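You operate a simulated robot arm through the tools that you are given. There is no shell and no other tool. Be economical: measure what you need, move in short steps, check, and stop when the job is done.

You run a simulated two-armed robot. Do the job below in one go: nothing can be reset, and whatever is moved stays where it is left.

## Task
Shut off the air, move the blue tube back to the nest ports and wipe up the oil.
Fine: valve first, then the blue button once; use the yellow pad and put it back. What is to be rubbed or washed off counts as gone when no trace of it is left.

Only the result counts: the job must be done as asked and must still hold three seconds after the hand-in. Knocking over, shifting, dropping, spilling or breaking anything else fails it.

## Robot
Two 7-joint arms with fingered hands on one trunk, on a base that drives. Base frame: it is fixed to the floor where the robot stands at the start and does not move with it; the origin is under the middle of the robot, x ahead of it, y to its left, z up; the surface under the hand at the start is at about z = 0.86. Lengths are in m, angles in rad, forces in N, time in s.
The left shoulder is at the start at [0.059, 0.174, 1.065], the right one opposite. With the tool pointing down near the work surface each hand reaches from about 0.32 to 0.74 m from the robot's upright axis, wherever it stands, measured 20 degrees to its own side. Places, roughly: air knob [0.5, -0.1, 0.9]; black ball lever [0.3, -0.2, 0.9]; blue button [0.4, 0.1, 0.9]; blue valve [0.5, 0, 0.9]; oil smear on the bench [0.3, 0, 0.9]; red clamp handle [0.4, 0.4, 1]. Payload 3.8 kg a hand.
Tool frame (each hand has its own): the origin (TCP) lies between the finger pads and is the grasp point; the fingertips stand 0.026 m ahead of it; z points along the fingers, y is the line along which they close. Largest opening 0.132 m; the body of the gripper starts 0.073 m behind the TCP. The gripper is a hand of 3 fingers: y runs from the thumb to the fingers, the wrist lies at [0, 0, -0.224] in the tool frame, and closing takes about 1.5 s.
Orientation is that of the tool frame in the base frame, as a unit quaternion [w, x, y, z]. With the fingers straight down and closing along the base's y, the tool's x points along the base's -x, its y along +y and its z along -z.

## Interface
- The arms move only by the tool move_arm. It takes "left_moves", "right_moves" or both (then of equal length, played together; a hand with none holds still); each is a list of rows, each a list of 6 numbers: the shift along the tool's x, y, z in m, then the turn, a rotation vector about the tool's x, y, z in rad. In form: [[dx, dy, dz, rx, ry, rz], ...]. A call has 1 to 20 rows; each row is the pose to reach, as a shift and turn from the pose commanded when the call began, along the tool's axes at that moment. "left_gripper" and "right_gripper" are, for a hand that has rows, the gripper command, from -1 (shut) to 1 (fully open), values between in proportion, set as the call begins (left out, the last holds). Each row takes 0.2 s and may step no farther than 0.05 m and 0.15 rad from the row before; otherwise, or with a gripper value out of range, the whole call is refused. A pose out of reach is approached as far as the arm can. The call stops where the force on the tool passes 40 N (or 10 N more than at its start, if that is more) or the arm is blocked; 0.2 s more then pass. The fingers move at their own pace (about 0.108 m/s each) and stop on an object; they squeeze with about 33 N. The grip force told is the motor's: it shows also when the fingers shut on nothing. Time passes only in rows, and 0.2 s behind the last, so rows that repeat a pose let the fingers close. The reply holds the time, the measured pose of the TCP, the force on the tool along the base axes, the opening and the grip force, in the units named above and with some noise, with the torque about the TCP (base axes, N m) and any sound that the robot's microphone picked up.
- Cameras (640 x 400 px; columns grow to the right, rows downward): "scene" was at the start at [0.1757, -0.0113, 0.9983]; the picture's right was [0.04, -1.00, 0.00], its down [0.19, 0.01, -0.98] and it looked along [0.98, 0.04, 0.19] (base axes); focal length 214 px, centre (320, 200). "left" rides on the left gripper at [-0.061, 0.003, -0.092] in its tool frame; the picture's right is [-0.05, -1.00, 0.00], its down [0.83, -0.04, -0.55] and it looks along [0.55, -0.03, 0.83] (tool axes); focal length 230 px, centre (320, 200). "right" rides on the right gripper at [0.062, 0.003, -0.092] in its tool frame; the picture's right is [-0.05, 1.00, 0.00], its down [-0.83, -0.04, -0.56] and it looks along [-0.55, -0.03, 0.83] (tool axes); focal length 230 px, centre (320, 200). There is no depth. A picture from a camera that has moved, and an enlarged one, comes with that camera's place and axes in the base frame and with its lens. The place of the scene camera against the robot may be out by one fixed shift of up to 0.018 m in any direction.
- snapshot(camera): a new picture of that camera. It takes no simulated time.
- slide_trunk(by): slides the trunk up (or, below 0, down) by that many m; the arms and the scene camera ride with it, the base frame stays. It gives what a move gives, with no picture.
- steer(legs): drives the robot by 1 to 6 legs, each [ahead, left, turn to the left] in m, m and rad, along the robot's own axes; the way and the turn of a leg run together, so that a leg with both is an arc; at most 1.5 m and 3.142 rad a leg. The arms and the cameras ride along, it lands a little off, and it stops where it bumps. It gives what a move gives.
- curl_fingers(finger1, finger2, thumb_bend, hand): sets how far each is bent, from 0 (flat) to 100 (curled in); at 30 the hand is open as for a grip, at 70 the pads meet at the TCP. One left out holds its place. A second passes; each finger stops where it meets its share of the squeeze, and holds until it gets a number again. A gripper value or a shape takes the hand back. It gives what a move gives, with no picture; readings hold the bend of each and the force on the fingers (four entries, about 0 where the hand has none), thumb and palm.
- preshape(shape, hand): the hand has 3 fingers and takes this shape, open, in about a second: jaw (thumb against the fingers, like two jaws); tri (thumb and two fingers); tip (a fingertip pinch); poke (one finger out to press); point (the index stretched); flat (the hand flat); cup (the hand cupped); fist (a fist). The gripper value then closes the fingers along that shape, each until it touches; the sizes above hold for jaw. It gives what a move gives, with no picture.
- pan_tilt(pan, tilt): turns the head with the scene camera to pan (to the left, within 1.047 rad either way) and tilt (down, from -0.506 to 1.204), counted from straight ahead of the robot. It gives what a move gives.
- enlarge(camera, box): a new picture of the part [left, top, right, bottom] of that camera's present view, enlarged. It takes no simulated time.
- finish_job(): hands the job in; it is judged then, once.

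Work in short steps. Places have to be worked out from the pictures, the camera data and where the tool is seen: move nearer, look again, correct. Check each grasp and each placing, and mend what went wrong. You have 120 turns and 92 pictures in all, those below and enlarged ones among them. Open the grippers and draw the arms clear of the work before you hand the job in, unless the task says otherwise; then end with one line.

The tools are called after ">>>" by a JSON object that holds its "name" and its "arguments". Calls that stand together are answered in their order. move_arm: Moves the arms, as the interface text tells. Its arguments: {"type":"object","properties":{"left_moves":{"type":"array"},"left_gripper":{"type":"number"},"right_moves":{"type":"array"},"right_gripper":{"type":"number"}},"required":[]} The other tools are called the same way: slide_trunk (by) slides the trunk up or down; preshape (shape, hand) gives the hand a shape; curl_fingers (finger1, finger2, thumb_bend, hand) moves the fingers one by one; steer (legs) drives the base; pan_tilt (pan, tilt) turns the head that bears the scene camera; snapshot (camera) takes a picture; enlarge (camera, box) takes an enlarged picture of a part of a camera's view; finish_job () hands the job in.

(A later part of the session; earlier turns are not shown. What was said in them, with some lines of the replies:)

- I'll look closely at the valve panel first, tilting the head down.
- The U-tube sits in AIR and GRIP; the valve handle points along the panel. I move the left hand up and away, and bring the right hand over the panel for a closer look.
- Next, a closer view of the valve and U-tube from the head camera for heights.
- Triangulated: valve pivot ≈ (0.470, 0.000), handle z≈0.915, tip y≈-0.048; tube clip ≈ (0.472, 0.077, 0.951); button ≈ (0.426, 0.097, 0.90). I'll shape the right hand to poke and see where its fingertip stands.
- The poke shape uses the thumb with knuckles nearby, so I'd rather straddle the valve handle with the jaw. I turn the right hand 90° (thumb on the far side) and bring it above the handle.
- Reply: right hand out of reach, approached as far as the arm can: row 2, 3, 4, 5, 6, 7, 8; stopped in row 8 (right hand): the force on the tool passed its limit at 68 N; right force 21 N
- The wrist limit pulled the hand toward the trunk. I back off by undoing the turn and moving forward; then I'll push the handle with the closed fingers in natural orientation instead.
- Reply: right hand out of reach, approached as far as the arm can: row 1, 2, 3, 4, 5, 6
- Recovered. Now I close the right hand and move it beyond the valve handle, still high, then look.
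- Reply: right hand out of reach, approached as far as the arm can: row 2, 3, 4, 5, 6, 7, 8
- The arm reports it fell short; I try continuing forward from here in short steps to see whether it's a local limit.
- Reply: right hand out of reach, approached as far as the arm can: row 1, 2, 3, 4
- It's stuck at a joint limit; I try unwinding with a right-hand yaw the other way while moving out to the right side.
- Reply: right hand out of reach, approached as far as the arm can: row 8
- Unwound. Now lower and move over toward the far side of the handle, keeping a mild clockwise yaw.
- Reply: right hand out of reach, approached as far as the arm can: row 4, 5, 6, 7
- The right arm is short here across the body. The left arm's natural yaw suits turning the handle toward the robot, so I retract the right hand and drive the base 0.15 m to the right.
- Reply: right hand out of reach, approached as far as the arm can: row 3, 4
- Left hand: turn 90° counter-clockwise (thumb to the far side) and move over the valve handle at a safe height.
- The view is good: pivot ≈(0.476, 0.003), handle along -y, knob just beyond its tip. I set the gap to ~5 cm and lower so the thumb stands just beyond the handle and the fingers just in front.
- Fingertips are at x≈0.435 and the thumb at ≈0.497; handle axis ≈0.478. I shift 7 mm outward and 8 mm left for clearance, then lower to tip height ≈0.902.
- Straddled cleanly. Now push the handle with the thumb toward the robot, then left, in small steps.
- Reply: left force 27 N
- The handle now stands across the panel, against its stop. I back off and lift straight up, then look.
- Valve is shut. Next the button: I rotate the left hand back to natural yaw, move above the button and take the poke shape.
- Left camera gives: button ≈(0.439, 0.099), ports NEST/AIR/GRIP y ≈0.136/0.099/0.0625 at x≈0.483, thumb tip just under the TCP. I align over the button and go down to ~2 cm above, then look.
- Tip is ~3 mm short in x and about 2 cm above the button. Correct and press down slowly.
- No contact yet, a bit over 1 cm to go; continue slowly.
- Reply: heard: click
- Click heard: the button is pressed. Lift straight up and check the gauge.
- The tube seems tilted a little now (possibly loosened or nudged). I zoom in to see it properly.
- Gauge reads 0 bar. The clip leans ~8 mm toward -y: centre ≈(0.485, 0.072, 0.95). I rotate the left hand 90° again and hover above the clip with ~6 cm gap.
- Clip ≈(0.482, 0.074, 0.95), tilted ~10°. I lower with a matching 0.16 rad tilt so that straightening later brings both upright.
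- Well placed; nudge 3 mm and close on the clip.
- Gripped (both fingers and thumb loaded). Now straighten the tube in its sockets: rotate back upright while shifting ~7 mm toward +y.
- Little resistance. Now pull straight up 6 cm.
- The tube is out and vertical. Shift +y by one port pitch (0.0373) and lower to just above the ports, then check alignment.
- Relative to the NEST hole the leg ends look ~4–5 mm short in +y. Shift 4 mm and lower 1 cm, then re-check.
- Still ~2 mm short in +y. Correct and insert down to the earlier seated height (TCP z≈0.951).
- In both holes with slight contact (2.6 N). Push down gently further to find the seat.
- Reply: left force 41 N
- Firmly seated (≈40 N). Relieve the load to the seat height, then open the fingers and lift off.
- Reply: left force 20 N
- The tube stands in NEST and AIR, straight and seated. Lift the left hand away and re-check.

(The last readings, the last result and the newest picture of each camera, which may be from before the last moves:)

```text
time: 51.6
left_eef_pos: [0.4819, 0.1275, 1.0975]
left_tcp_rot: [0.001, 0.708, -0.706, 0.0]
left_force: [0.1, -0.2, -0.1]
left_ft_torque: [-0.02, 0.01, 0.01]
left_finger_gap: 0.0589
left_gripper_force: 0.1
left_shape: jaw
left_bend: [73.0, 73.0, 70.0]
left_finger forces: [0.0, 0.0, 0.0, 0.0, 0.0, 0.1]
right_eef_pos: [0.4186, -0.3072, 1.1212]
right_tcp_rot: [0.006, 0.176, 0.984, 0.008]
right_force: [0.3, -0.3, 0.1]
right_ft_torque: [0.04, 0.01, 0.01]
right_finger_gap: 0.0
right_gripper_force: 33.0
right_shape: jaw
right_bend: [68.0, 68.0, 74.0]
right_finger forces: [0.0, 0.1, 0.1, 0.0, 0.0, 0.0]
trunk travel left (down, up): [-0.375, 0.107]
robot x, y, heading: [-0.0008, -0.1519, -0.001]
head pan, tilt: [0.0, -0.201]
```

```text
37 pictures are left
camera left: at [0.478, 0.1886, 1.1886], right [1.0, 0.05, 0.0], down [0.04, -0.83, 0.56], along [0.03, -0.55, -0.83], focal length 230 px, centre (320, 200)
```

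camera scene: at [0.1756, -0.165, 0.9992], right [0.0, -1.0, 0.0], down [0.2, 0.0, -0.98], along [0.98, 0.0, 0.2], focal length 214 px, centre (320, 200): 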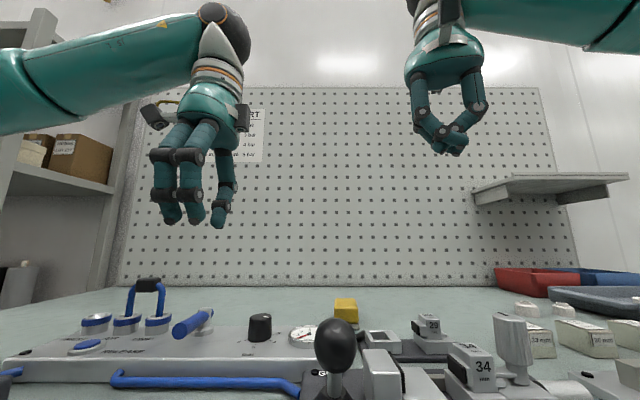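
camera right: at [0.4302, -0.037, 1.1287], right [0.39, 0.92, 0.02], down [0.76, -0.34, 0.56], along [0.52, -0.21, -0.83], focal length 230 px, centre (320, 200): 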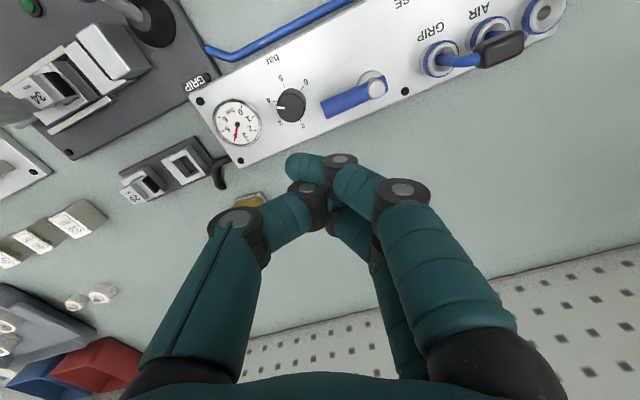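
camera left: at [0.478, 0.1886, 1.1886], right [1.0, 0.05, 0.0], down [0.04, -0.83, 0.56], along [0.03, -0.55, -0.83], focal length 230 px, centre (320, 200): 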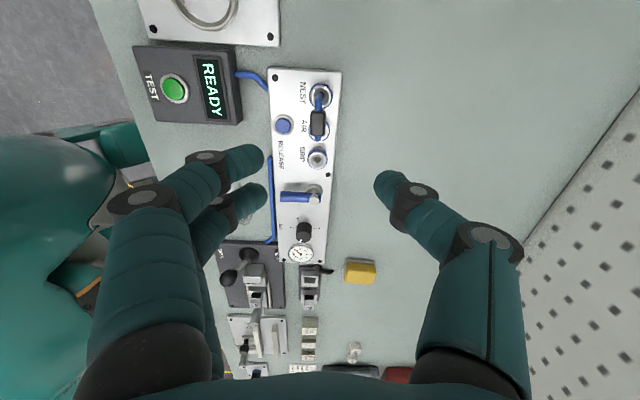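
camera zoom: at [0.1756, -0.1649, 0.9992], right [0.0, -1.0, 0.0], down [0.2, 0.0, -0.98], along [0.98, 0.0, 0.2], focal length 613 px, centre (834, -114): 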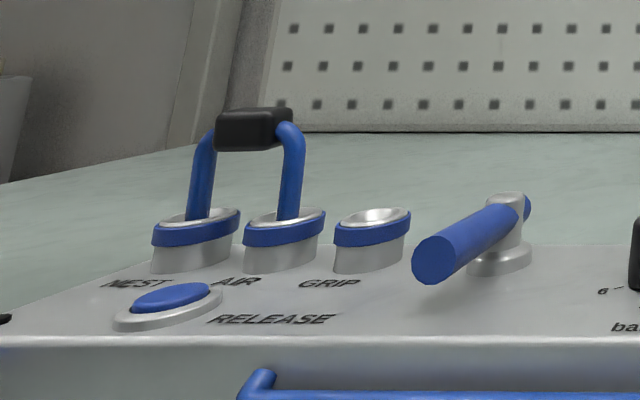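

Tube is done. Now the wipe: I drive the base 0.15 m further right so the left arm covers both pad and smear, then look.

>>> {"name": "steer", "arguments": {"legs": [[0, -0.15, 0]]}}

>>> {"name": "move_arm", "arguments": {"left_moves": [[0.03, -0.01, 0, 0, 0, 0], [0.06, -0.02, 0, 0, 0, 0], [0.09, -0.04, 0, 0, 0, 0], [0.1, -0.06, 0, 0, 0, 0], [0.1, -0.07, 0.0, 0, 0, 0]], "left_gripper": 1}}

>>> {"name": "snapshot", "arguments": {"camera": "left"}}

>>> {"name": "snapshot", "arguments": {"camera": "scene"}}

```text
time: 53.5
left_eef_pos: [0.4823, -0.0231, 1.0979]
left_tcp_rot: [0.0, 0.708, -0.707, -0.001]
left_force: [0.2, -0.8, 0.2]
left_ft_torque: [0.0, 0.0, 0.0]
left_finger_gap: 0.0586
left_gripper_force: 0.1
left_shape: jaw
left_bend: [73.0, 73.0, 70.0]
left_finger forces: [0.0, 0.1, 0.0, 0.0, 0.0, 0.0]
right_eef_pos: [0.4197, -0.4566, 1.1228]
right_tcp_rot: [0.005, 0.176, 0.984, 0.008]
right_force: [0.2, -0.9, 0.2]
right_ft_torque: [-0.01, -0.04, -0.04]
right_finger_gap: 0.0
right_gripper_force: 33.3
right_shape: jaw
right_bend: [68.0, 68.0, 74.0]
right_finger forces: [0.0, 0.1, 0.0, 0.0, 0.0, 0.0]
trunk travel left (down, up): [-0.375, 0.107]
robot x, y, heading: [0.0014, -0.3022, 0.002]
head pan, tilt: [0.0, -0.201]
```

```text
time: 54.8
left_eef_pos: [0.5523, -0.1237, 1.0992]
left_tcp_rot: [0.0, 0.707, -0.707, 0.0]
left_force: [0.6, 0.1, -0.2]
left_ft_torque: [0.01, 0.01, -0.03]
left_finger_gap: 0.132
left_gripper_force: 0.1
left_shape: jaw
left_bend: [30.0, 30.0, 30.0]
left_finger forces: [0.1, 0.1, 0.0, 0.1, 0.0, 0.0]
right_eef_pos: [0.4189, -0.4562, 1.1207]
right_tcp_rot: [0.006, 0.175, 0.984, 0.009]
right_force: [-0.5, -1.1, 0.2]
right_ft_torque: [0.0, 0.0, -0.02]
right_finger_gap: 0.0
right_gripper_force: 32.7
right_shape: jaw
right_bend: [68.0, 68.0, 74.0]
right_finger forces: [0.0, 0.0, 0.1, 0.0, 0.1, 0.1]
trunk travel left (down, up): [-0.375, 0.107]
robot x, y, heading: [0.0021, -0.2994, 0.001]
head pan, tilt: [0.0, -0.201]
```

```text
36 pictures are left
camera left: at [0.5478, -0.0616, 1.1888], right [1.0, 0.05, 0.0], down [0.04, -0.83, 0.56], along [0.03, -0.55, -0.83], focal length 230 px, centre (320, 200)
```

left: 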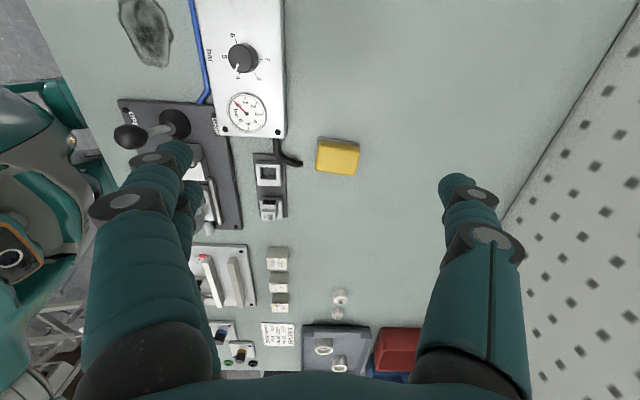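

```text
35 pictures are left
camera scene: at [0.1755, -0.315, 0.9992], right [0.0, -1.0, 0.0], down [0.2, 0.0, -0.98], along [0.98, 0.0, 0.2], focal length 214 px, centre (320, 200)
```

scene: 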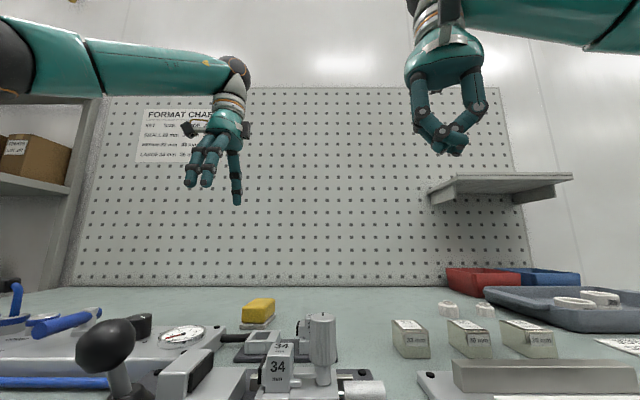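

Zoom in on the pad and its resting place.

>>> {"name": "enlarge", "arguments": {"camera": "scene", "box": [200, 270, 320, 350]}}

>>> {"name": "enlarge", "arguments": {"camera": "left", "box": [280, 120, 400, 195]}}

```text
5.00 times, centred on (260, 310) of scene
camera zoom: at [0.1755, -0.315, 0.9992], right [0.0, -1.0, 0.0], down [0.2, 0.0, -0.98], along [0.98, 0.0, 0.2], focal length 1072 px, centre (620, -350)
```

zoom: 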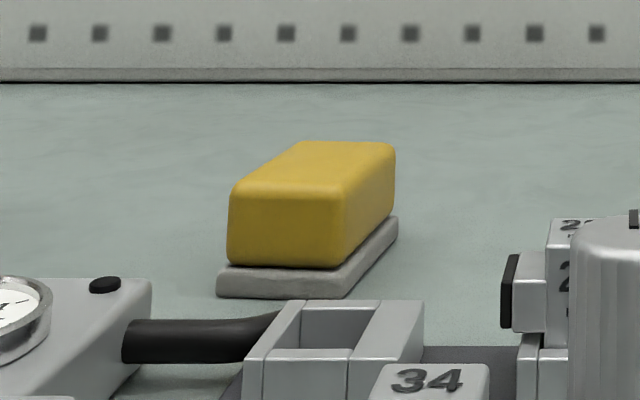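

```text
5.33 times, centred on (340, 158) of left
camera zoom: at [0.5478, -0.0616, 1.1888], right [1.0, 0.05, 0.0], down [0.04, -0.83, 0.56], along [0.03, -0.55, -0.83], focal length 1227 px, centre (213, 427)
```

zoom: 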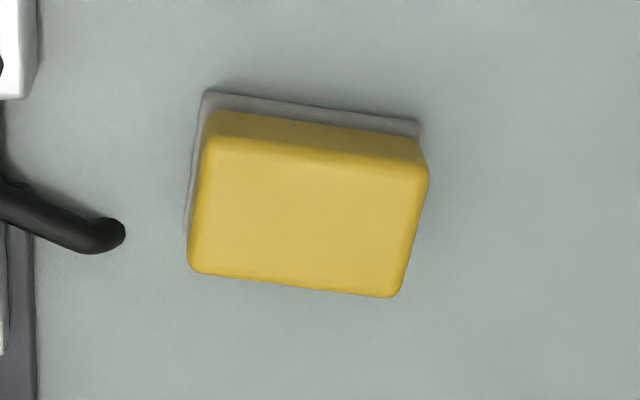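

Pad: ~0.054 × 0.042 m block, top z≈0.90, centre ≈(0.578, -0.184), long axis turned ~-7.5° from x, resting on a thin grey plate. I rotate the left hand to close across its short side and hover above.

>>> {"name": "move_arm", "arguments": {"left_moves": [[0.005, -0.002, 0, 0, 0, 0.1417], [0.01, -0.004, 0, 0, 0, 0.2834], [0.015, -0.006, 0, 0, 0, 0.425], [0.02, -0.008, 0, 0, 0, 0.567], [0.025, -0.01, 0, 0, 0, 0.708], [0.03, -0.012, 0, 0, 0, 0.85], [0.035, -0.014, 0, 0, 0, 0.992], [0.04, -0.016, 0, 0, 0, 1.133], [0.045, -0.018, 0.01, 0, 0, 1.275], [0.05, -0.021, 0.04, 0, 0, 1.417], [0.055, -0.024, 0.07, 0, 0, 1.558], [0.06, -0.026, 0.1, 0, 0, 1.7], [0.06, -0.026, 0.1, 0, 0, 1.7]], "left_gripper": 0.3}}

>>> {"name": "snapshot", "arguments": {"camera": "left"}}

```text
time: 57.5
left_eef_pos: [0.5785, -0.1833, 0.9958]
left_tcp_rot: [0.001, 0.065, 0.998, 0.0]
left_force: [0.1, 0.5, 0.7]
left_ft_torque: [0.0, 0.01, 0.02]
left_finger_gap: 0.086
left_gripper_force: 0.1
left_shape: jaw
left_bend: [70.0, 70.0, 67.0]
left_finger forces: [0.0, 0.0, 0.0, 0.1, 0.1, 0.0]
right_eef_pos: [0.4193, -0.4564, 1.1207]
right_tcp_rot: [0.005, 0.175, 0.984, 0.009]
right_force: [0.3, 0.6, -0.2]
right_ft_torque: [0.0, -0.03, -0.03]
right_finger_gap: 0.0
right_gripper_force: 32.7
right_shape: jaw
right_bend: [68.0, 68.0, 74.0]
right_finger forces: [0.1, 0.0, 0.1, 0.0, 0.0, 0.1]
trunk travel left (down, up): [-0.375, 0.107]
robot x, y, heading: [0.0012, -0.2995, 0.003]
head pan, tilt: [0.0, -0.201]
```

```text
32 pictures are left
camera left: at [0.6391, -0.1875, 1.0878], right [-0.08, -1.0, 0.0], down [-0.83, 0.06, 0.55], along [-0.55, 0.04, -0.83], focal length 230 px, centre (320, 200)
```

left: 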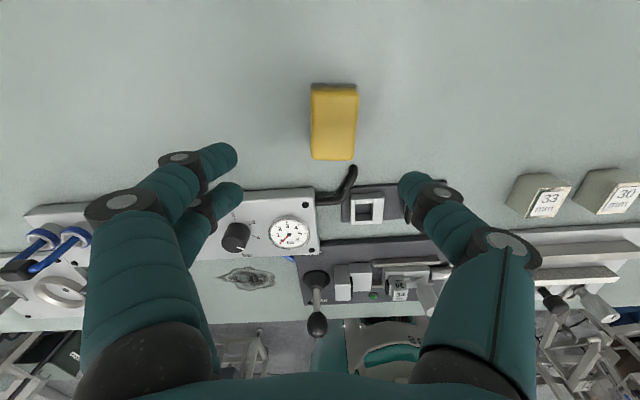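

The pad appears ~12 mm further right and ~6 mm further out than the TCP. Correct, lower to z≈0.945, and check.

>>> {"name": "move_arm", "arguments": {"left_moves": [[-0.008, -0.011, 0.0, 0, 0, 0], [-0.008, -0.011, 0.03, 0, 0, 0], [-0.008, -0.011, 0.05, 0, 0, 0], [-0.008, -0.011, 0.05, 0, 0, 0]]}}

>>> {"name": "snapshot", "arguments": {"camera": "left"}}

>>> {"name": "enlarge", "arguments": {"camera": "scene", "box": [200, 220, 320, 350]}}

```text
time: 58.5
left_eef_pos: [0.5855, -0.1961, 0.949]
left_tcp_rot: [0.001, 0.064, 0.998, 0.001]
left_force: [0.4, -0.4, 0.5]
left_ft_torque: [-0.01, 0.0, 0.0]
left_finger_gap: 0.0862
left_gripper_force: 0.0
left_shape: jaw
left_bend: [70.0, 70.0, 67.0]
left_finger forces: [0.0, 0.0, 0.0, 0.0, 0.0, 0.0]
right_eef_pos: [0.419, -0.4567, 1.1211]
right_tcp_rot: [0.006, 0.176, 0.984, 0.009]
right_force: [0.1, -0.9, 0.5]
right_ft_torque: [0.02, 0.0, -0.01]
right_finger_gap: 0.0002
right_gripper_force: 33.2
right_shape: jaw
right_bend: [68.0, 68.0, 74.0]
right_finger forces: [0.0, 0.0, 0.0, 0.0, 0.0, 0.0]
trunk travel left (down, up): [-0.375, 0.107]
robot x, y, heading: [0.0, -0.2962, -0.003]
head pan, tilt: [0.0, -0.201]
```

```text
31 pictures are left
camera left: at [0.6453, -0.1997, 1.0387], right [-0.08, -1.0, 0.0], down [-0.83, 0.06, 0.55], along [-0.55, 0.04, -0.83], focal length 230 px, centre (320, 200)
```

left: 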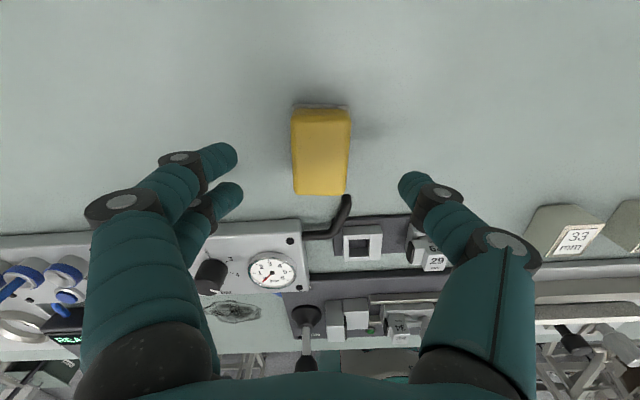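

```text
3.08 times, centred on (260, 285) of scene
camera zoom: at [0.1754, -0.3149, 0.9993], right [0.0, -1.0, 0.0], down [0.2, 0.0, -0.98], along [0.98, 0.0, 0.2], focal length 660 px, centre (505, -62)
```

zoom: 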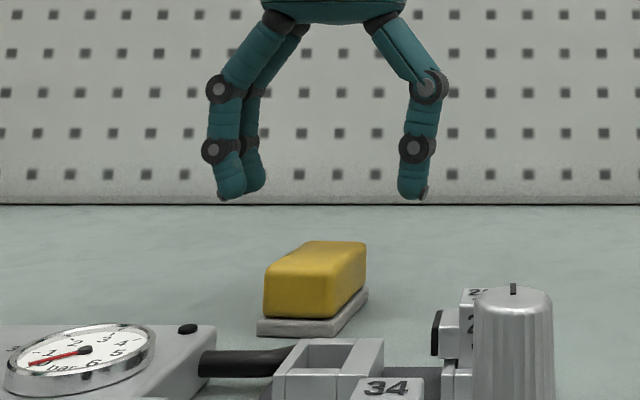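

Aligned laterally; shift 4 mm out and lower so the tips straddle the pad above the grey plate, then close.

>>> {"name": "move_arm", "arguments": {"left_moves": [[-0.004, 0, 0.02, 0, 0, 0], [-0.004, 0, 0.035, 0, 0, 0], [-0.004, 0, 0.041, 0, 0, 0], [-0.004, 0, 0.041, 0, 0, 0]]}}

>>> {"name": "enlarge", "arguments": {"camera": "scene", "box": [200, 220, 320, 350]}}

```text
time: 59.5
left_eef_pos: [0.5891, -0.1964, 0.9074]
left_tcp_rot: [0.0, 0.064, 0.998, 0.0]
left_force: [-0.6, -0.1, -0.2]
left_ft_torque: [0.0, -0.03, -0.03]
left_finger_gap: 0.0862
left_gripper_force: 0.1
left_shape: jaw
left_bend: [70.0, 70.0, 67.0]
left_finger forces: [0.0, 0.1, 0.0, 0.1, 0.0, 0.0]
right_eef_pos: [0.4193, -0.4561, 1.122]
right_tcp_rot: [0.006, 0.175, 0.984, 0.009]
right_force: [0.7, -0.1, 0.4]
right_ft_torque: [0.01, -0.01, 0.0]
right_finger_gap: 0.0
right_gripper_force: 33.3
right_shape: jaw
right_bend: [68.0, 68.0, 74.0]
right_finger forces: [0.0, 0.1, 0.0, 0.1, 0.1, 0.0]
trunk travel left (down, up): [-0.375, 0.107]
robot x, y, heading: [0.0023, -0.3007, -0.0]
head pan, tilt: [0.0, -0.201]
```

```text
3.08 times, centred on (260, 285) of scene
camera zoom: at [0.1755, -0.315, 0.9993], right [0.0, -1.0, 0.0], down [0.2, 0.0, -0.98], along [0.98, 0.0, 0.2], focal length 660 px, centre (505, -62)
```

zoom: 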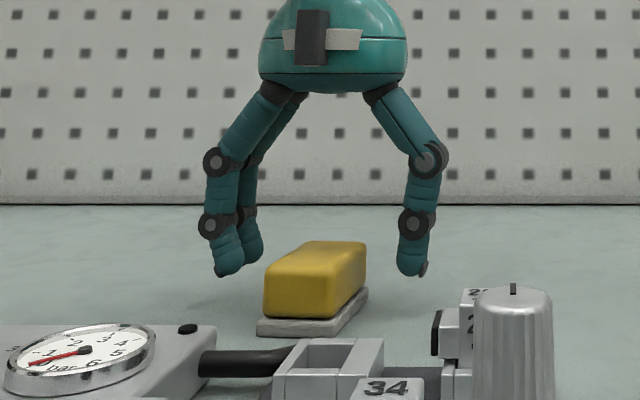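

Tips about mid-height of the pad; lower 5 mm more and close.

>>> {"name": "move_arm", "arguments": {"left_moves": [[0, 0, 0.005, 0, 0, 0], [0, 0, 0.005, 0, 0, 0]]}}

>>> {"name": "move_arm", "arguments": {"left_moves": [[0, 0, 0, 0, 0, 0], [0, 0, 0, 0, 0, 0], [0, 0, 0, 0, 0, 0], [0, 0, 0, 0, 0, 0], [0, 0, 0, 0, 0, 0], [0, 0, 0, 0, 0, 0]], "left_gripper": -0.8}}

>>> {"name": "enlarge", "arguments": {"camera": "scene", "box": [200, 220, 320, 350]}}

```text
time: 60.1
left_eef_pos: [0.5882, -0.1952, 0.901]
left_tcp_rot: [0.001, 0.063, 0.998, 0.0]
left_force: [-0.2, -0.1, 0.4]
left_ft_torque: [-0.03, 0.05, 0.0]
left_finger_gap: 0.0863
left_gripper_force: 0.0
left_shape: jaw
left_bend: [70.0, 70.0, 67.0]
left_finger forces: [0.1, 0.1, 0.0, 0.1, 0.0, 0.1]
right_eef_pos: [0.4185, -0.4564, 1.1216]
right_tcp_rot: [0.006, 0.176, 0.984, 0.009]
right_force: [-1.0, 0.3, 0.5]
right_ft_torque: [-0.01, 0.02, 0.0]
right_finger_gap: 0.0002
right_gripper_force: 33.0
right_shape: jaw
right_bend: [68.0, 68.0, 74.0]
right_finger forces: [0.1, 0.0, 0.0, 0.0, 0.0, 0.0]
trunk travel left (down, up): [-0.375, 0.107]
robot x, y, heading: [0.0006, -0.3029, 0.001]
head pan, tilt: [0.0, -0.201]
```

```text
time: 61.5
left_eef_pos: [0.5883, -0.1957, 0.9015]
left_tcp_rot: [0.0, 0.064, 0.998, 0.0]
left_force: [0.8, 0.0, 0.4]
left_ft_torque: [0.03, 0.0, 0.0]
left_finger_gap: 0.0335
left_gripper_force: 33.4
left_shape: jaw
left_bend: [73.0, 73.0, 70.0]
left_finger forces: [14.9, 14.9, 0.1, 0.0, 30.0, 0.0]
right_eef_pos: [0.4193, -0.4559, 1.1222]
right_tcp_rot: [0.005, 0.175, 0.984, 0.009]
right_force: [0.2, 0.3, 0.0]
right_ft_torque: [-0.01, 0.0, -0.01]
right_finger_gap: 0.0001
right_gripper_force: 32.7
right_shape: jaw
right_bend: [68.0, 68.0, 74.0]
right_finger forces: [0.0, 0.0, 0.0, 0.0, 0.0, 0.1]
trunk travel left (down, up): [-0.375, 0.107]
robot x, y, heading: [-0.0021, -0.3029, 0.003]
head pan, tilt: [0.0, -0.201]
```

```text
3.08 times, centred on (260, 285) of scene
camera zoom: at [0.1755, -0.315, 0.9992], right [0.0, -1.0, 0.0], down [0.2, 0.0, -0.98], along [0.98, 0.0, 0.2], focal length 660 px, centre (505, -62)
```

zoom: 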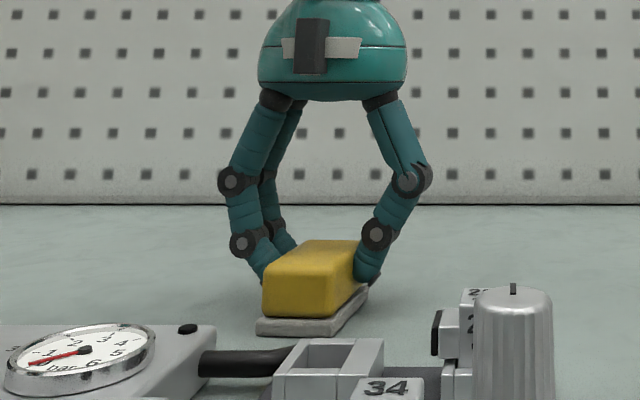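

Gripped (gap 33 mm, all fingers loaded). Grasp pose noted: (0.5883, -0.1957, 0.9015). Lift and look whether the grey plate stays.

>>> {"name": "move_arm", "arguments": {"left_moves": [[0, 0, -0.02, 0, 0, 0], [0, 0, -0.05, 0, 0, 0], [0, 0, -0.1, 0, 0, 0], [0, 0, -0.1, 0, 0, 0]]}}

>>> {"name": "enlarge", "arguments": {"camera": "scene", "box": [180, 170, 340, 350]}}

```text
time: 62.5
left_eef_pos: [0.5895, -0.1945, 1.0027]
left_tcp_rot: [0.0, 0.064, 0.998, 0.0]
left_force: [-0.6, 0.2, -1.2]
left_ft_torque: [-0.02, -0.02, 0.02]
left_finger_gap: 0.0334
left_gripper_force: 32.8
left_shape: jaw
left_bend: [73.0, 73.0, 70.0]
left_finger forces: [15.0, 14.9, 0.0, 0.0, 29.9, 0.0]
right_eef_pos: [0.4185, -0.4567, 1.1221]
right_tcp_rot: [0.006, 0.176, 0.984, 0.009]
right_force: [0.1, 0.0, -0.1]
right_ft_torque: [0.03, 0.0, 0.01]
right_finger_gap: 0.0
right_gripper_force: 32.9
right_shape: jaw
right_bend: [68.0, 68.0, 74.0]
right_finger forces: [0.0, 0.0, 0.1, 0.0, 0.0, 0.1]
trunk travel left (down, up): [-0.375, 0.107]
robot x, y, heading: [0.0009, -0.3029, 0.002]
head pan, tilt: [0.0, -0.201]
```

```text
2.22 times, centred on (260, 260) of scene
camera zoom: at [0.1758, -0.3148, 0.9991], right [0.0, -1.0, 0.0], down [0.2, 0.0, -0.98], along [0.98, 0.0, 0.2], focal length 477 px, centre (453, 67)
```

zoom: 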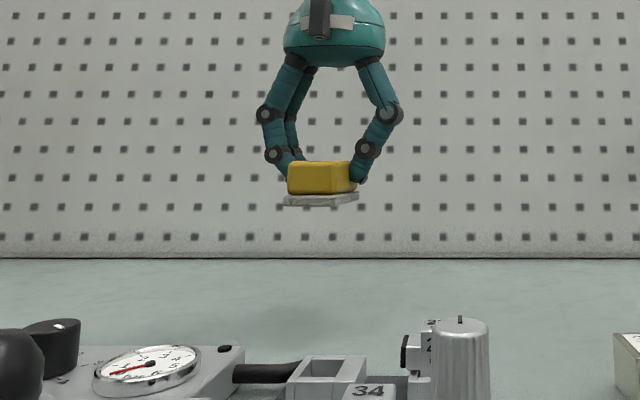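

The grey layer belongs to the pad, so its underside meets the bench at TCP z≈0.9015. Smear spans about x 0.315–0.39, y -0.105–0.005. I carry the pad there with the hand turned 90° (to keep the thumb off the ball lever).

>>> {"name": "move_arm", "arguments": {"left_moves": [[0, 0, -0.03, 0, 0, 0], [0.021, 0.0095, -0.03, 0, 0, -0.1417], [0.042, 0.019, -0.03, 0, 0, -0.2834], [0.063, 0.028, -0.03, 0, 0, -0.425], [0.084, 0.038, -0.03, 0, 0, -0.567], [0.105, 0.047, -0.03, 0, 0, -0.708], [0.126, 0.057, -0.03, 0, 0, -0.85], [0.147, 0.066, -0.03, 0, 0, -0.992], [0.168, 0.075, -0.03, 0, 0, -1.133], [0.189, 0.085, -0.03, 0, 0, -1.275], [0.21, 0.094, -0.03, 0, 0, -1.417], [0.231, 0.104, -0.03, 0, 0, -1.558], [0.251, 0.113, -0.03, 0, 0, -1.7], [0.251, 0.113, -0.03, 0, 0, -1.7]]}}

>>> {"name": "snapshot", "arguments": {"camera": "left"}}

```text
time: 65.5
left_eef_pos: [0.3528, -0.0516, 1.0316]
left_tcp_rot: [0.0, 0.708, -0.706, 0.0]
left_force: [0.2, 0.0, -0.8]
left_ft_torque: [0.02, 0.01, 0.03]
left_finger_gap: 0.0333
left_gripper_force: 32.8
left_shape: jaw
left_bend: [73.0, 73.0, 70.0]
left_finger forces: [15.0, 14.9, 0.0, 0.0, 29.9, 0.0]
right_eef_pos: [0.4195, -0.4568, 1.1225]
right_tcp_rot: [0.006, 0.175, 0.984, 0.009]
right_force: [-0.2, 0.0, 0.6]
right_ft_torque: [-0.02, -0.02, 0.0]
right_finger_gap: 0.0
right_gripper_force: 33.1
right_shape: jaw
right_bend: [68.0, 68.0, 74.0]
right_finger forces: [0.1, 0.0, 0.1, 0.0, 0.0, 0.0]
trunk travel left (down, up): [-0.375, 0.107]
robot x, y, heading: [0.001, -0.3014, 0.005]
head pan, tilt: [0.0, -0.201]
```

```text
26 pictures are left
camera left: at [0.3493, 0.0102, 1.1217], right [1.0, 0.05, 0.0], down [0.05, -0.83, 0.56], along [0.03, -0.55, -0.83], focal length 230 px, centre (320, 200)
```

left: 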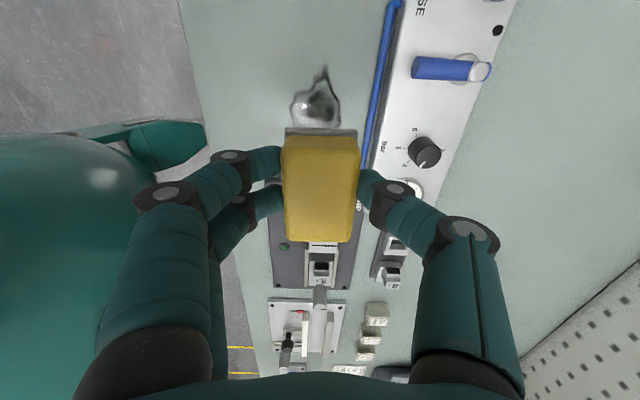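

Smear is visible: x≈0.32–0.375, tip at y≈-0.006. I lower the pad onto its right end, in small final steps, watching the force.

>>> {"name": "move_arm", "arguments": {"left_moves": [[0.014, 0.008, 0.03, 0, 0, 0], [0.028, 0.016, 0.07, 0, 0, 0], [0.028, 0.016, 0.11, 0, 0, 0], [0.028, 0.016, 0.125, 0, 0, 0], [0.028, 0.016, 0.129, 0, 0, 0], [0.028, 0.016, 0.131, 0, 0, 0], [0.028, 0.016, 0.131, 0, 0, 0]]}}

```text
time: 67.2
left_eef_pos: [0.3383, -0.0789, 0.9005]
left_tcp_rot: [-0.001, 0.707, -0.707, 0.0]
left_force: [-0.4, -0.3, 3.5]
left_ft_torque: [0.0, 0.12, -0.01]
left_finger_gap: 0.0336
left_gripper_force: 32.8
left_shape: jaw
left_bend: [73.0, 73.0, 70.0]
left_finger forces: [15.3, 15.3, 0.0, 0.0, 30.6, 0.1]
right_eef_pos: [0.419, -0.4562, 1.1222]
right_tcp_rot: [0.005, 0.175, 0.984, 0.008]
right_force: [-0.5, -0.1, -0.6]
right_ft_torque: [-0.04, -0.04, -0.02]
right_finger_gap: 0.0
right_gripper_force: 33.1
right_shape: jaw
right_bend: [68.0, 68.0, 74.0]
right_finger forces: [0.0, 0.0, 0.1, 0.1, 0.0, 0.0]
trunk travel left (down, up): [-0.375, 0.107]
robot x, y, heading: [0.0012, -0.3018, 0.003]
head pan, tilt: [0.0, -0.201]
```

Light contact (3.5 N). Wipe in lanes over the whole smear with slightly more pressure.

>>> {"name": "move_arm", "arguments": {"left_moves": [[0, 0, 0.001, 0, 0, 0], [-0.02, 0, 0.001, 0, 0, 0], [-0.04, 0, 0.001, 0, 0, 0], [-0.065, 0, 0.001, 0, 0, 0], [-0.065, -0.016, 0.001, 0, 0, 0], [-0.04, -0.016, 0.001, 0, 0, 0], [-0.02, -0.016, 0.001, 0, 0, 0], [0.006, -0.016, 0.001, 0, 0, 0], [0.006, -0.03, 0.001, 0, 0, 0], [-0.02, -0.03, 0.001, 0, 0, 0], [-0.04, -0.03, 0.001, 0, 0, 0], [-0.065, -0.03, 0.001, 0, 0, 0], [-0.065, -0.016, 0.001, 0, 0, 0], [-0.03, -0.016, 0.001, 0, 0, 0], [0.006, -0.016, 0.001, 0, 0, 0], [0.006, 0.004, 0.001, 0, 0, 0], [-0.03, 0.004, 0.001, 0, 0, 0], [-0.065, 0.004, 0.001, 0, 0, 0], [-0.03, -0.01, 0.001, 0, 0, 0]]}}

>>> {"name": "snapshot", "arguments": {"camera": "left"}}

```text
time: 71.2
left_eef_pos: [0.3494, -0.0504, 0.8999]
left_tcp_rot: [-0.001, 0.708, -0.706, -0.001]
left_force: [-1.0, 4.2, 11.0]
left_ft_torque: [0.08, 0.05, -0.01]
left_finger_gap: 0.0353
left_gripper_force: 33.5
left_shape: jaw
left_bend: [74.0, 74.0, 71.0]
left_finger forces: [17.3, 17.4, 0.0, 0.1, 33.6, 0.0]
right_eef_pos: [0.4176, -0.4578, 1.1216]
right_tcp_rot: [0.006, 0.176, 0.984, 0.009]
right_force: [-0.1, 0.7, 0.1]
right_ft_torque: [0.0, 0.02, 0.03]
right_finger_gap: 0.0
right_gripper_force: 32.7
right_shape: jaw
right_bend: [68.0, 68.0, 74.0]
right_finger forces: [0.0, 0.0, 0.0, 0.1, 0.1, 0.1]
trunk travel left (down, up): [-0.375, 0.107]
robot x, y, heading: [-0.0023, -0.3008, 0.003]
head pan, tilt: [0.0, -0.201]
```

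```text
25 pictures are left
camera left: at [0.3444, 0.0114, 0.9911], right [1.0, 0.05, 0.0], down [0.05, -0.83, 0.55], along [0.03, -0.55, -0.83], focal length 230 px, centre (320, 200)
```

left: 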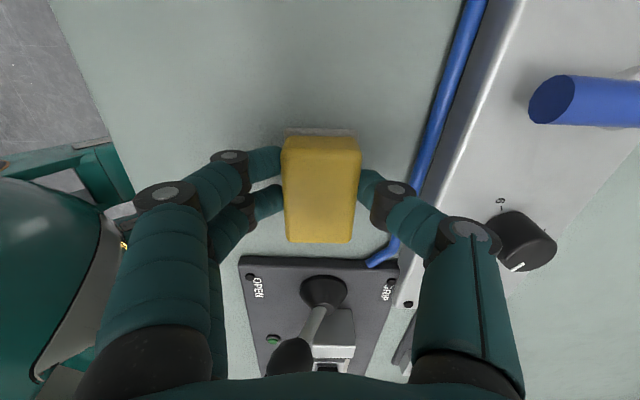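

Lift the pad and look at the spot with the head camera turned there.

>>> {"name": "move_arm", "arguments": {"left_moves": [[0, 0, -0.04, 0, 0, 0], [0, 0, -0.08, 0, 0, 0], [0, 0, -0.12, 0, 0, 0], [0, -0.04, -0.14, 0, 0, 0], [0, -0.08, -0.14, 0, 0, 0], [0, -0.12, -0.14, 0, 0, 0]]}}

>>> {"name": "pan_tilt", "arguments": {"pan": 0.95, "tilt": 0.3}}

>>> {"name": "snapshot", "arguments": {"camera": "scene"}}

>>> {"name": "snapshot", "arguments": {"camera": "left"}}

```text
time: 72.5
left_eef_pos: [0.468, -0.0505, 1.0401]
left_tcp_rot: [0.0, 0.708, -0.707, 0.001]
left_force: [0.7, 0.2, -0.7]
left_ft_torque: [0.0, -0.03, -0.04]
left_finger_gap: 0.035
left_gripper_force: 33.3
left_shape: jaw
left_bend: [74.0, 74.0, 71.0]
left_finger forces: [16.1, 15.9, 0.1, 0.0, 32.0, 0.1]
right_eef_pos: [0.4197, -0.4575, 1.1205]
right_tcp_rot: [0.007, 0.176, 0.984, 0.009]
right_force: [-0.1, 0.2, 1.2]
right_ft_torque: [-0.02, 0.0, -0.03]
right_finger_gap: 0.0002
right_gripper_force: 33.3
right_shape: jaw
right_bend: [68.0, 68.0, 74.0]
right_finger forces: [0.1, 0.0, 0.1, 0.0, 0.1, 0.0]
trunk travel left (down, up): [-0.375, 0.107]
robot x, y, heading: [-0.0, -0.3021, -0.001]
head pan, tilt: [0.0, -0.201]
```

```text
time: 73.8
left_eef_pos: [0.4679, -0.0488, 1.041]
left_tcp_rot: [0.0, 0.707, -0.707, 0.0]
left_force: [-0.4, 0.7, 0.6]
left_ft_torque: [-0.03, 0.02, -0.01]
left_finger_gap: 0.035
left_gripper_force: 32.7
left_shape: jaw
left_bend: [74.0, 74.0, 71.0]
left_finger forces: [16.2, 15.8, 0.1, 0.1, 32.1, 0.1]
right_eef_pos: [0.4194, -0.457, 1.1225]
right_tcp_rot: [0.007, 0.175, 0.984, 0.008]
right_force: [0.0, -0.6, -0.1]
right_ft_torque: [0.0, 0.03, 0.02]
right_finger_gap: 0.0001
right_gripper_force: 32.3
right_shape: jaw
right_bend: [68.0, 68.0, 74.0]
right_finger forces: [0.0, 0.1, 0.0, 0.0, 0.0, 0.0]
trunk travel left (down, up): [-0.375, 0.107]
robot x, y, heading: [0.0039, -0.2981, 0.004]
head pan, tilt: [0.949, 0.3]
```

```text
24 pictures are left
camera scene: at [0.1466, -0.2391, 0.9541], right [0.81, -0.58, 0.0], down [-0.17, -0.24, -0.96], along [0.56, 0.78, -0.3], focal length 214 px, centre (320, 200)
```

scene: 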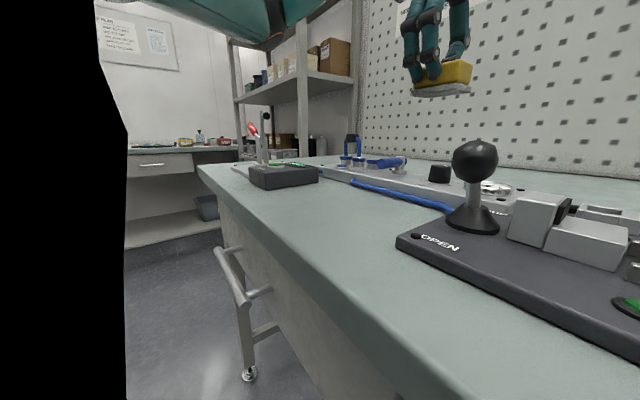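

```text
23 pictures are left
camera left: at [0.4631, 0.0123, 1.1308], right [1.0, 0.05, 0.0], down [0.04, -0.83, 0.56], along [0.03, -0.55, -0.83], focal length 230 px, centre (320, 200)
```

left: 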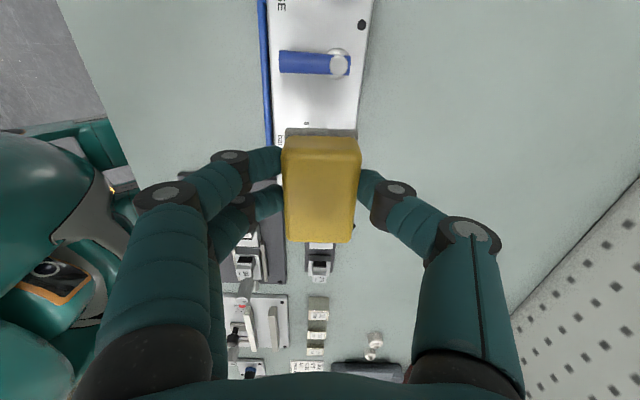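

Looks clean; zoom into both views to check for faint traces.

>>> {"name": "enlarge", "arguments": {"camera": "scene", "box": [300, 170, 460, 270]}}

>>> {"name": "enlarge", "arguments": {"camera": "left", "box": [100, 50, 280, 190]}}

```text
4.00 times, centred on (380, 220) of scene
camera zoom: at [0.1466, -0.2391, 0.9541], right [0.81, -0.58, 0.0], down [-0.17, -0.24, -0.96], along [0.56, 0.78, -0.3], focal length 858 px, centre (80, 120)
```

zoom: 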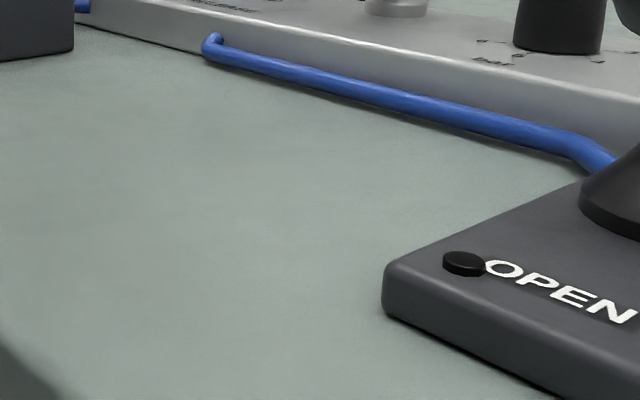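

```text
2.86 times, centred on (190, 120) of left
camera zoom: at [0.4631, 0.0123, 1.1308], right [1.0, 0.05, 0.0], down [0.04, -0.83, 0.56], along [0.03, -0.55, -0.83], focal length 657 px, centre (691, 429)
```

zoom: 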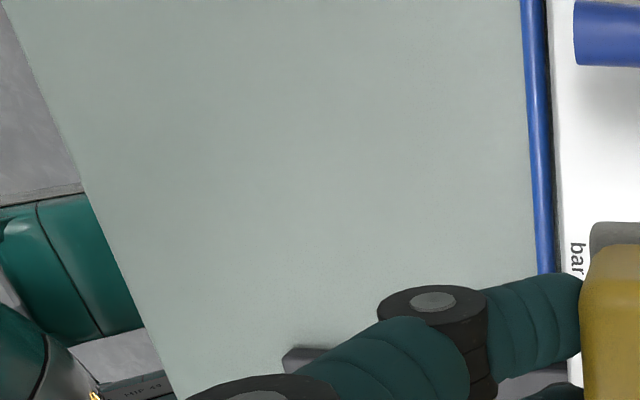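

No trace left. Now carry the pad back above its original spot with the original yaw.

>>> {"name": "move_arm", "arguments": {"left_moves": [[0.012, -0.01, 0, 0, 0, 0.1417], [0.024, -0.02, 0, 0, 0, 0.2834], [0.036, -0.03, 0, 0, 0, 0.425], [0.048, -0.04, 0, 0, 0, 0.567], [0.06, -0.05, 0, 0, 0, 0.708], [0.072, -0.06, 0, 0, 0, 0.85], [0.084, -0.07, 0, 0, 0, 0.992], [0.096, -0.08, 0, 0, 0, 1.133], [0.108, -0.09, 0, 0, 0, 1.275], [0.12, -0.1, 0, 0, 0, 1.417], [0.133, -0.11, 0, 0, 0, 1.558], [0.1465, -0.1203, 0, 0, 0, 1.7], [0.1465, -0.1203, 0.04, 0, 0, 1.7], [0.1465, -0.1203, 0.08, 0, 0, 1.7], [0.1465, -0.1203, 0.08, 0, 0, 1.7]]}}

>>> {"name": "pan_tilt", "arguments": {"pan": 0.0, "tilt": -0.2}}

>>> {"name": "enlarge", "arguments": {"camera": "scene", "box": [180, 200, 340, 350]}}

```text
time: 77.0
left_eef_pos: [0.5888, -0.1964, 0.9594]
left_tcp_rot: [0.001, 0.064, 0.998, 0.0]
left_force: [0.4, 0.1, 0.8]
left_ft_torque: [-0.02, 0.0, -0.02]
left_finger_gap: 0.0351
left_gripper_force: 32.7
left_shape: jaw
left_bend: [74.0, 74.0, 71.0]
left_finger forces: [16.0, 15.9, 0.0, 0.0, 31.9, 0.0]
right_eef_pos: [0.4183, -0.4565, 1.1217]
right_tcp_rot: [0.005, 0.175, 0.984, 0.009]
right_force: [-0.4, -0.2, 0.2]
right_ft_torque: [-0.01, 0.01, -0.04]
right_finger_gap: 0.0001
right_gripper_force: 32.7
right_shape: jaw
right_bend: [68.0, 68.0, 74.0]
right_finger forces: [0.0, 0.0, 0.0, 0.0, 0.0, 0.0]
trunk travel left (down, up): [-0.375, 0.107]
robot x, y, heading: [0.0022, -0.2999, 0.004]
head pan, tilt: [0.949, 0.3]
```

```text
time: 78.2
left_eef_pos: [0.588, -0.1951, 0.9597]
left_tcp_rot: [0.0, 0.063, 0.998, 0.0]
left_force: [0.3, -0.3, -0.5]
left_ft_torque: [0.01, 0.0, 0.02]
left_finger_gap: 0.035
left_gripper_force: 33.5
left_shape: jaw
left_bend: [74.0, 74.0, 71.0]
left_finger forces: [15.9, 15.8, 0.1, 0.1, 31.9, 0.0]
right_eef_pos: [0.4185, -0.4579, 1.1204]
right_tcp_rot: [0.006, 0.175, 0.984, 0.008]
right_force: [-0.4, -1.1, 0.6]
right_ft_torque: [-0.01, 0.0, 0.01]
right_finger_gap: 0.0001
right_gripper_force: 33.2
right_shape: jaw
right_bend: [68.0, 68.0, 74.0]
right_finger forces: [0.0, 0.0, 0.0, 0.1, 0.0, 0.0]
trunk travel left (down, up): [-0.375, 0.107]
robot x, y, heading: [0.0004, -0.3001, 0.0]
head pan, tilt: [0.0, -0.201]
```

```text
2.67 times, centred on (260, 275) of scene
camera zoom: at [0.1755, -0.3149, 0.9992], right [0.0, -1.0, 0.0], down [0.2, 0.0, -0.98], along [0.98, 0.0, 0.2], focal length 572 px, centre (480, 0)
```

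zoom: 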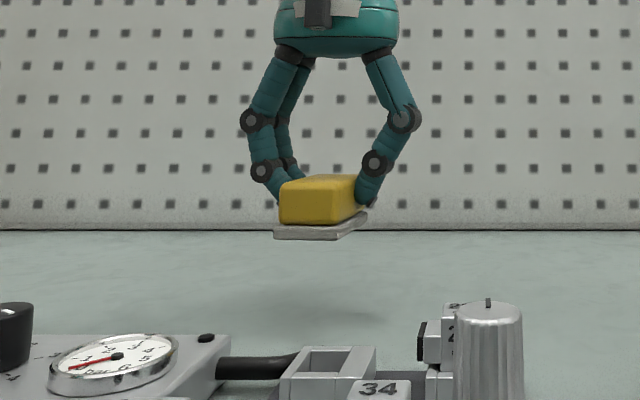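

Directly above the old spot with the pad level. Lower to the bench gently.

>>> {"name": "move_arm", "arguments": {"left_moves": [[0, 0, 0.025, 0, 0, 0], [0, 0, 0.045, 0, 0, 0], [0, 0, 0.054, 0, 0, 0], [0, 0, 0.057, 0, 0, 0], [0, 0, 0.0585, 0, 0, 0], [0, 0, 0.0585, 0, 0, 0]]}}

```text
time: 79.6
left_eef_pos: [0.5882, -0.195, 0.9013]
left_tcp_rot: [-0.001, 0.064, 0.998, 0.0]
left_force: [0.4, 0.0, -0.1]
left_ft_torque: [0.02, 0.02, 0.03]
left_finger_gap: 0.0349
left_gripper_force: 33.5
left_shape: jaw
left_bend: [74.0, 74.0, 71.0]
left_finger forces: [16.0, 15.8, 0.0, 0.0, 31.9, 0.1]
right_eef_pos: [0.4183, -0.4572, 1.1215]
right_tcp_rot: [0.007, 0.175, 0.985, 0.009]
right_force: [-0.1, 0.4, -0.2]
right_ft_torque: [0.05, -0.03, 0.04]
right_finger_gap: 0.0
right_gripper_force: 33.0
right_shape: jaw
right_bend: [68.0, 68.0, 74.0]
right_finger forces: [0.0, 0.0, 0.0, 0.1, 0.0, 0.0]
trunk travel left (down, up): [-0.375, 0.107]
robot x, y, heading: [-0.0009, -0.2984, 0.001]
head pan, tilt: [0.0, -0.201]
```

No contact force yet; go another millimetre or so until it touches.

>>> {"name": "move_arm", "arguments": {"left_moves": [[0, 0, 0.001, 0, 0, 0], [0, 0, 0.002, 0, 0, 0], [0, 0, 0.002, 0, 0, 0]]}}

```text
time: 80.4
left_eef_pos: [0.5895, -0.1948, 0.9005]
left_tcp_rot: [0.001, 0.064, 0.998, 0.0]
left_force: [1.0, 0.0, 5.0]
left_ft_torque: [0.06, 0.0, -0.07]
left_finger_gap: 0.035
left_gripper_force: 32.9
left_shape: jaw
left_bend: [74.0, 74.0, 71.0]
left_finger forces: [16.4, 16.3, 0.0, 0.0, 32.3, 0.1]
right_eef_pos: [0.4186, -0.4568, 1.1219]
right_tcp_rot: [0.008, 0.176, 0.984, 0.009]
right_force: [-0.1, 0.1, 0.6]
right_ft_torque: [0.0, -0.02, 0.0]
right_finger_gap: 0.0001
right_gripper_force: 33.0
right_shape: jaw
right_bend: [68.0, 68.0, 74.0]
right_finger forces: [0.1, 0.0, 0.0, 0.0, 0.0, 0.0]
trunk travel left (down, up): [-0.375, 0.107]
robot x, y, heading: [0.0007, -0.2978, -0.001]
head pan, tilt: [0.0, -0.201]
```

The pad rests on the bench (5 N). Open the fingers, then lift straight up.

>>> {"name": "move_arm", "arguments": {"left_moves": [[0, 0, -0.001, 0, 0, 0], [0, 0, -0.001, 0, 0, 0], [0, 0, -0.001, 0, 0, 0], [0, 0, -0.001, 0, 0, 0], [0, 0, -0.03, 0, 0, 0], [0, 0, -0.07, 0, 0, 0], [0, 0, -0.11, 0, 0, 0], [0, 0, -0.15, 0, 0, 0], [0, 0, -0.19, 0, 0, 0], [0, 0, -0.19, 0, 0, 0]], "left_gripper": 0.3}}

>>> {"name": "snapshot", "arguments": {"camera": "left"}}

>>> {"name": "snapshot", "arguments": {"camera": "scene"}}

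```text
time: 82.6
left_eef_pos: [0.5889, -0.1964, 1.0904]
left_tcp_rot: [0.0, 0.064, 0.998, 0.0]
left_force: [-0.2, -0.4, -0.7]
left_ft_torque: [-0.02, 0.02, 0.02]
left_finger_gap: 0.0855
left_gripper_force: 0.0
left_shape: jaw
left_bend: [70.0, 70.0, 68.0]
left_finger forces: [0.0, 0.0, 0.0, 0.1, 0.0, 0.1]
right_eef_pos: [0.4184, -0.4558, 1.1215]
right_tcp_rot: [0.006, 0.175, 0.984, 0.009]
right_force: [-0.5, 0.4, -0.5]
right_ft_torque: [0.01, 0.0, -0.02]
right_finger_gap: 0.0
right_gripper_force: 33.5
right_shape: jaw
right_bend: [68.0, 68.0, 74.0]
right_finger forces: [0.1, 0.0, 0.1, 0.0, 0.0, 0.0]
trunk travel left (down, up): [-0.375, 0.107]
robot x, y, heading: [-0.0034, -0.3015, 0.006]
head pan, tilt: [0.0, -0.201]
```

```text
19 pictures are left
camera left: at [0.6495, -0.2004, 1.1797], right [-0.08, -1.0, 0.0], down [-0.83, 0.06, 0.56], along [-0.55, 0.04, -0.83], focal length 230 px, centre (320, 200)
```

left: 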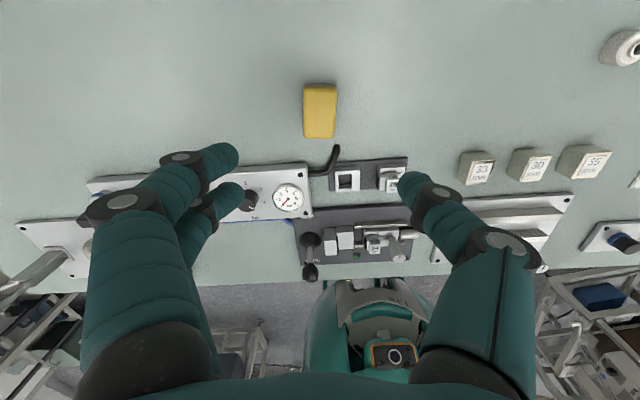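

```text
18 pictures are left
camera scene: at [0.1757, -0.3148, 0.9992], right [0.0, -1.0, 0.0], down [0.2, 0.0, -0.98], along [0.98, 0.0, 0.2], focal length 214 px, centre (320, 200)
```

scene: 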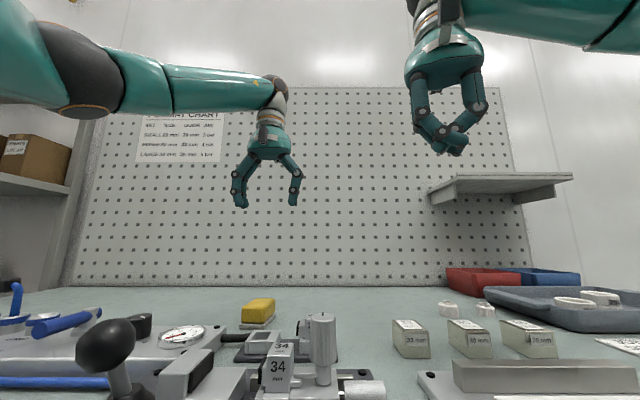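

Pad is back as it was. I open the right hand and move the left hand over for a last overall look at panel and bench.

>>> {"name": "move_arm", "arguments": {"left_moves": [[0.02, 0.04, -0.02, 0, 0, 0], [0.04, 0.08, -0.04, 0, 0, 0], [0.06, 0.12, -0.04, 0, 0, 0], [0.08, 0.16, -0.04, 0, 0, 0], [0.1, 0.2, -0.04, 0, 0, 0], [0.11, 0.228, -0.04, 0, 0, 0], [0.11, 0.228, -0.04, 0, 0, 0]], "right_moves": [[0, 0, -0.005, 0, 0, 0], [0, 0, -0.005, 0, 0, 0], [0, 0, -0.005, 0, 0, 0], [0, 0, -0.005, 0, 0, 0], [0, 0, -0.005, 0, 0, 0], [0, 0, -0.005, 0, 0, 0], [0, 0, -0.005, 0, 0, 0]], "left_gripper": 1, "right_gripper": 1}}

>>> {"name": "enlarge", "arguments": {"camera": "left", "box": [200, 60, 480, 235]}}

>>> {"name": "snapshot", "arguments": {"camera": "left"}}

```text
time: 84.2
left_eef_pos: [0.5082, 0.0433, 1.1301]
left_tcp_rot: [0.0, 0.064, 0.998, 0.0]
left_force: [-0.7, -0.3, -0.1]
left_ft_torque: [-0.01, 0.02, 0.01]
left_finger_gap: 0.132
left_gripper_force: 0.0
left_shape: jaw
left_bend: [30.0, 30.0, 30.0]
left_finger forces: [0.0, 0.1, 0.2, 0.0, 0.0, 0.1]
right_eef_pos: [0.4175, -0.4565, 1.1261]
right_tcp_rot: [0.007, 0.175, 0.984, 0.01]
right_force: [-0.3, 0.3, 0.6]
right_ft_torque: [0.02, 0.01, 0.0]
right_finger_gap: 0.132
right_gripper_force: 0.1
right_shape: jaw
right_bend: [30.0, 30.0, 30.0]
right_finger forces: [0.0, 0.0, 0.0, 0.0, 0.0, 0.0]
trunk travel left (down, up): [-0.375, 0.107]
robot x, y, heading: [-0.0002, -0.2987, 0.001]
head pan, tilt: [0.0, -0.201]
```

```text
2.29 times, centred on (340, 148) of left
camera zoom: at [0.5691, 0.0399, 1.2201], right [-0.08, -1.0, 0.0], down [-0.83, 0.06, 0.56], along [-0.55, 0.04, -0.83], focal length 526 px, centre (274, 320)
```

zoom: 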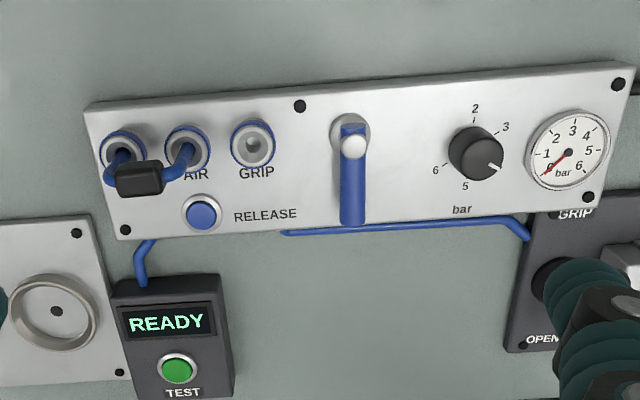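

```text
16 pictures are left
camera left: at [0.5691, 0.0399, 1.2201], right [-0.08, -1.0, 0.0], down [-0.83, 0.06, 0.56], along [-0.55, 0.04, -0.83], focal length 230 px, centre (320, 200)
```

left: 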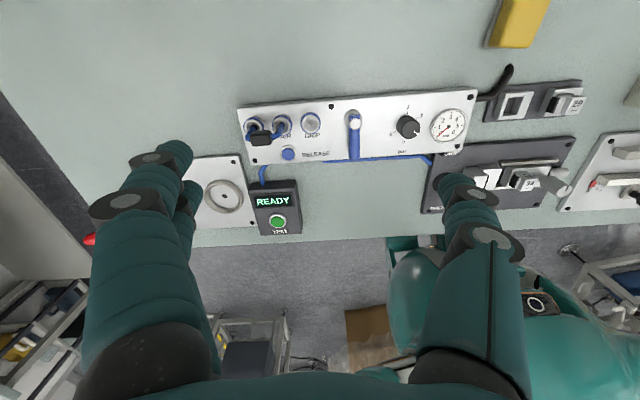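

Everything checks out: valve across at its stop, gauge 0 bar, tube in NEST and AIR, bench clean, pad back in place. Both hands are open and well above the work, so I hand in.

>>> {"name": "finish_job", "arguments": {}}

```text
The job is handed in.
```

I shut the valve and pressed the blue button once; the gauge reads 0 bar. The blue tube is in the NEST and AIR ports, no trace of oil is left in the pictures, and the yellow pad is back where it was.
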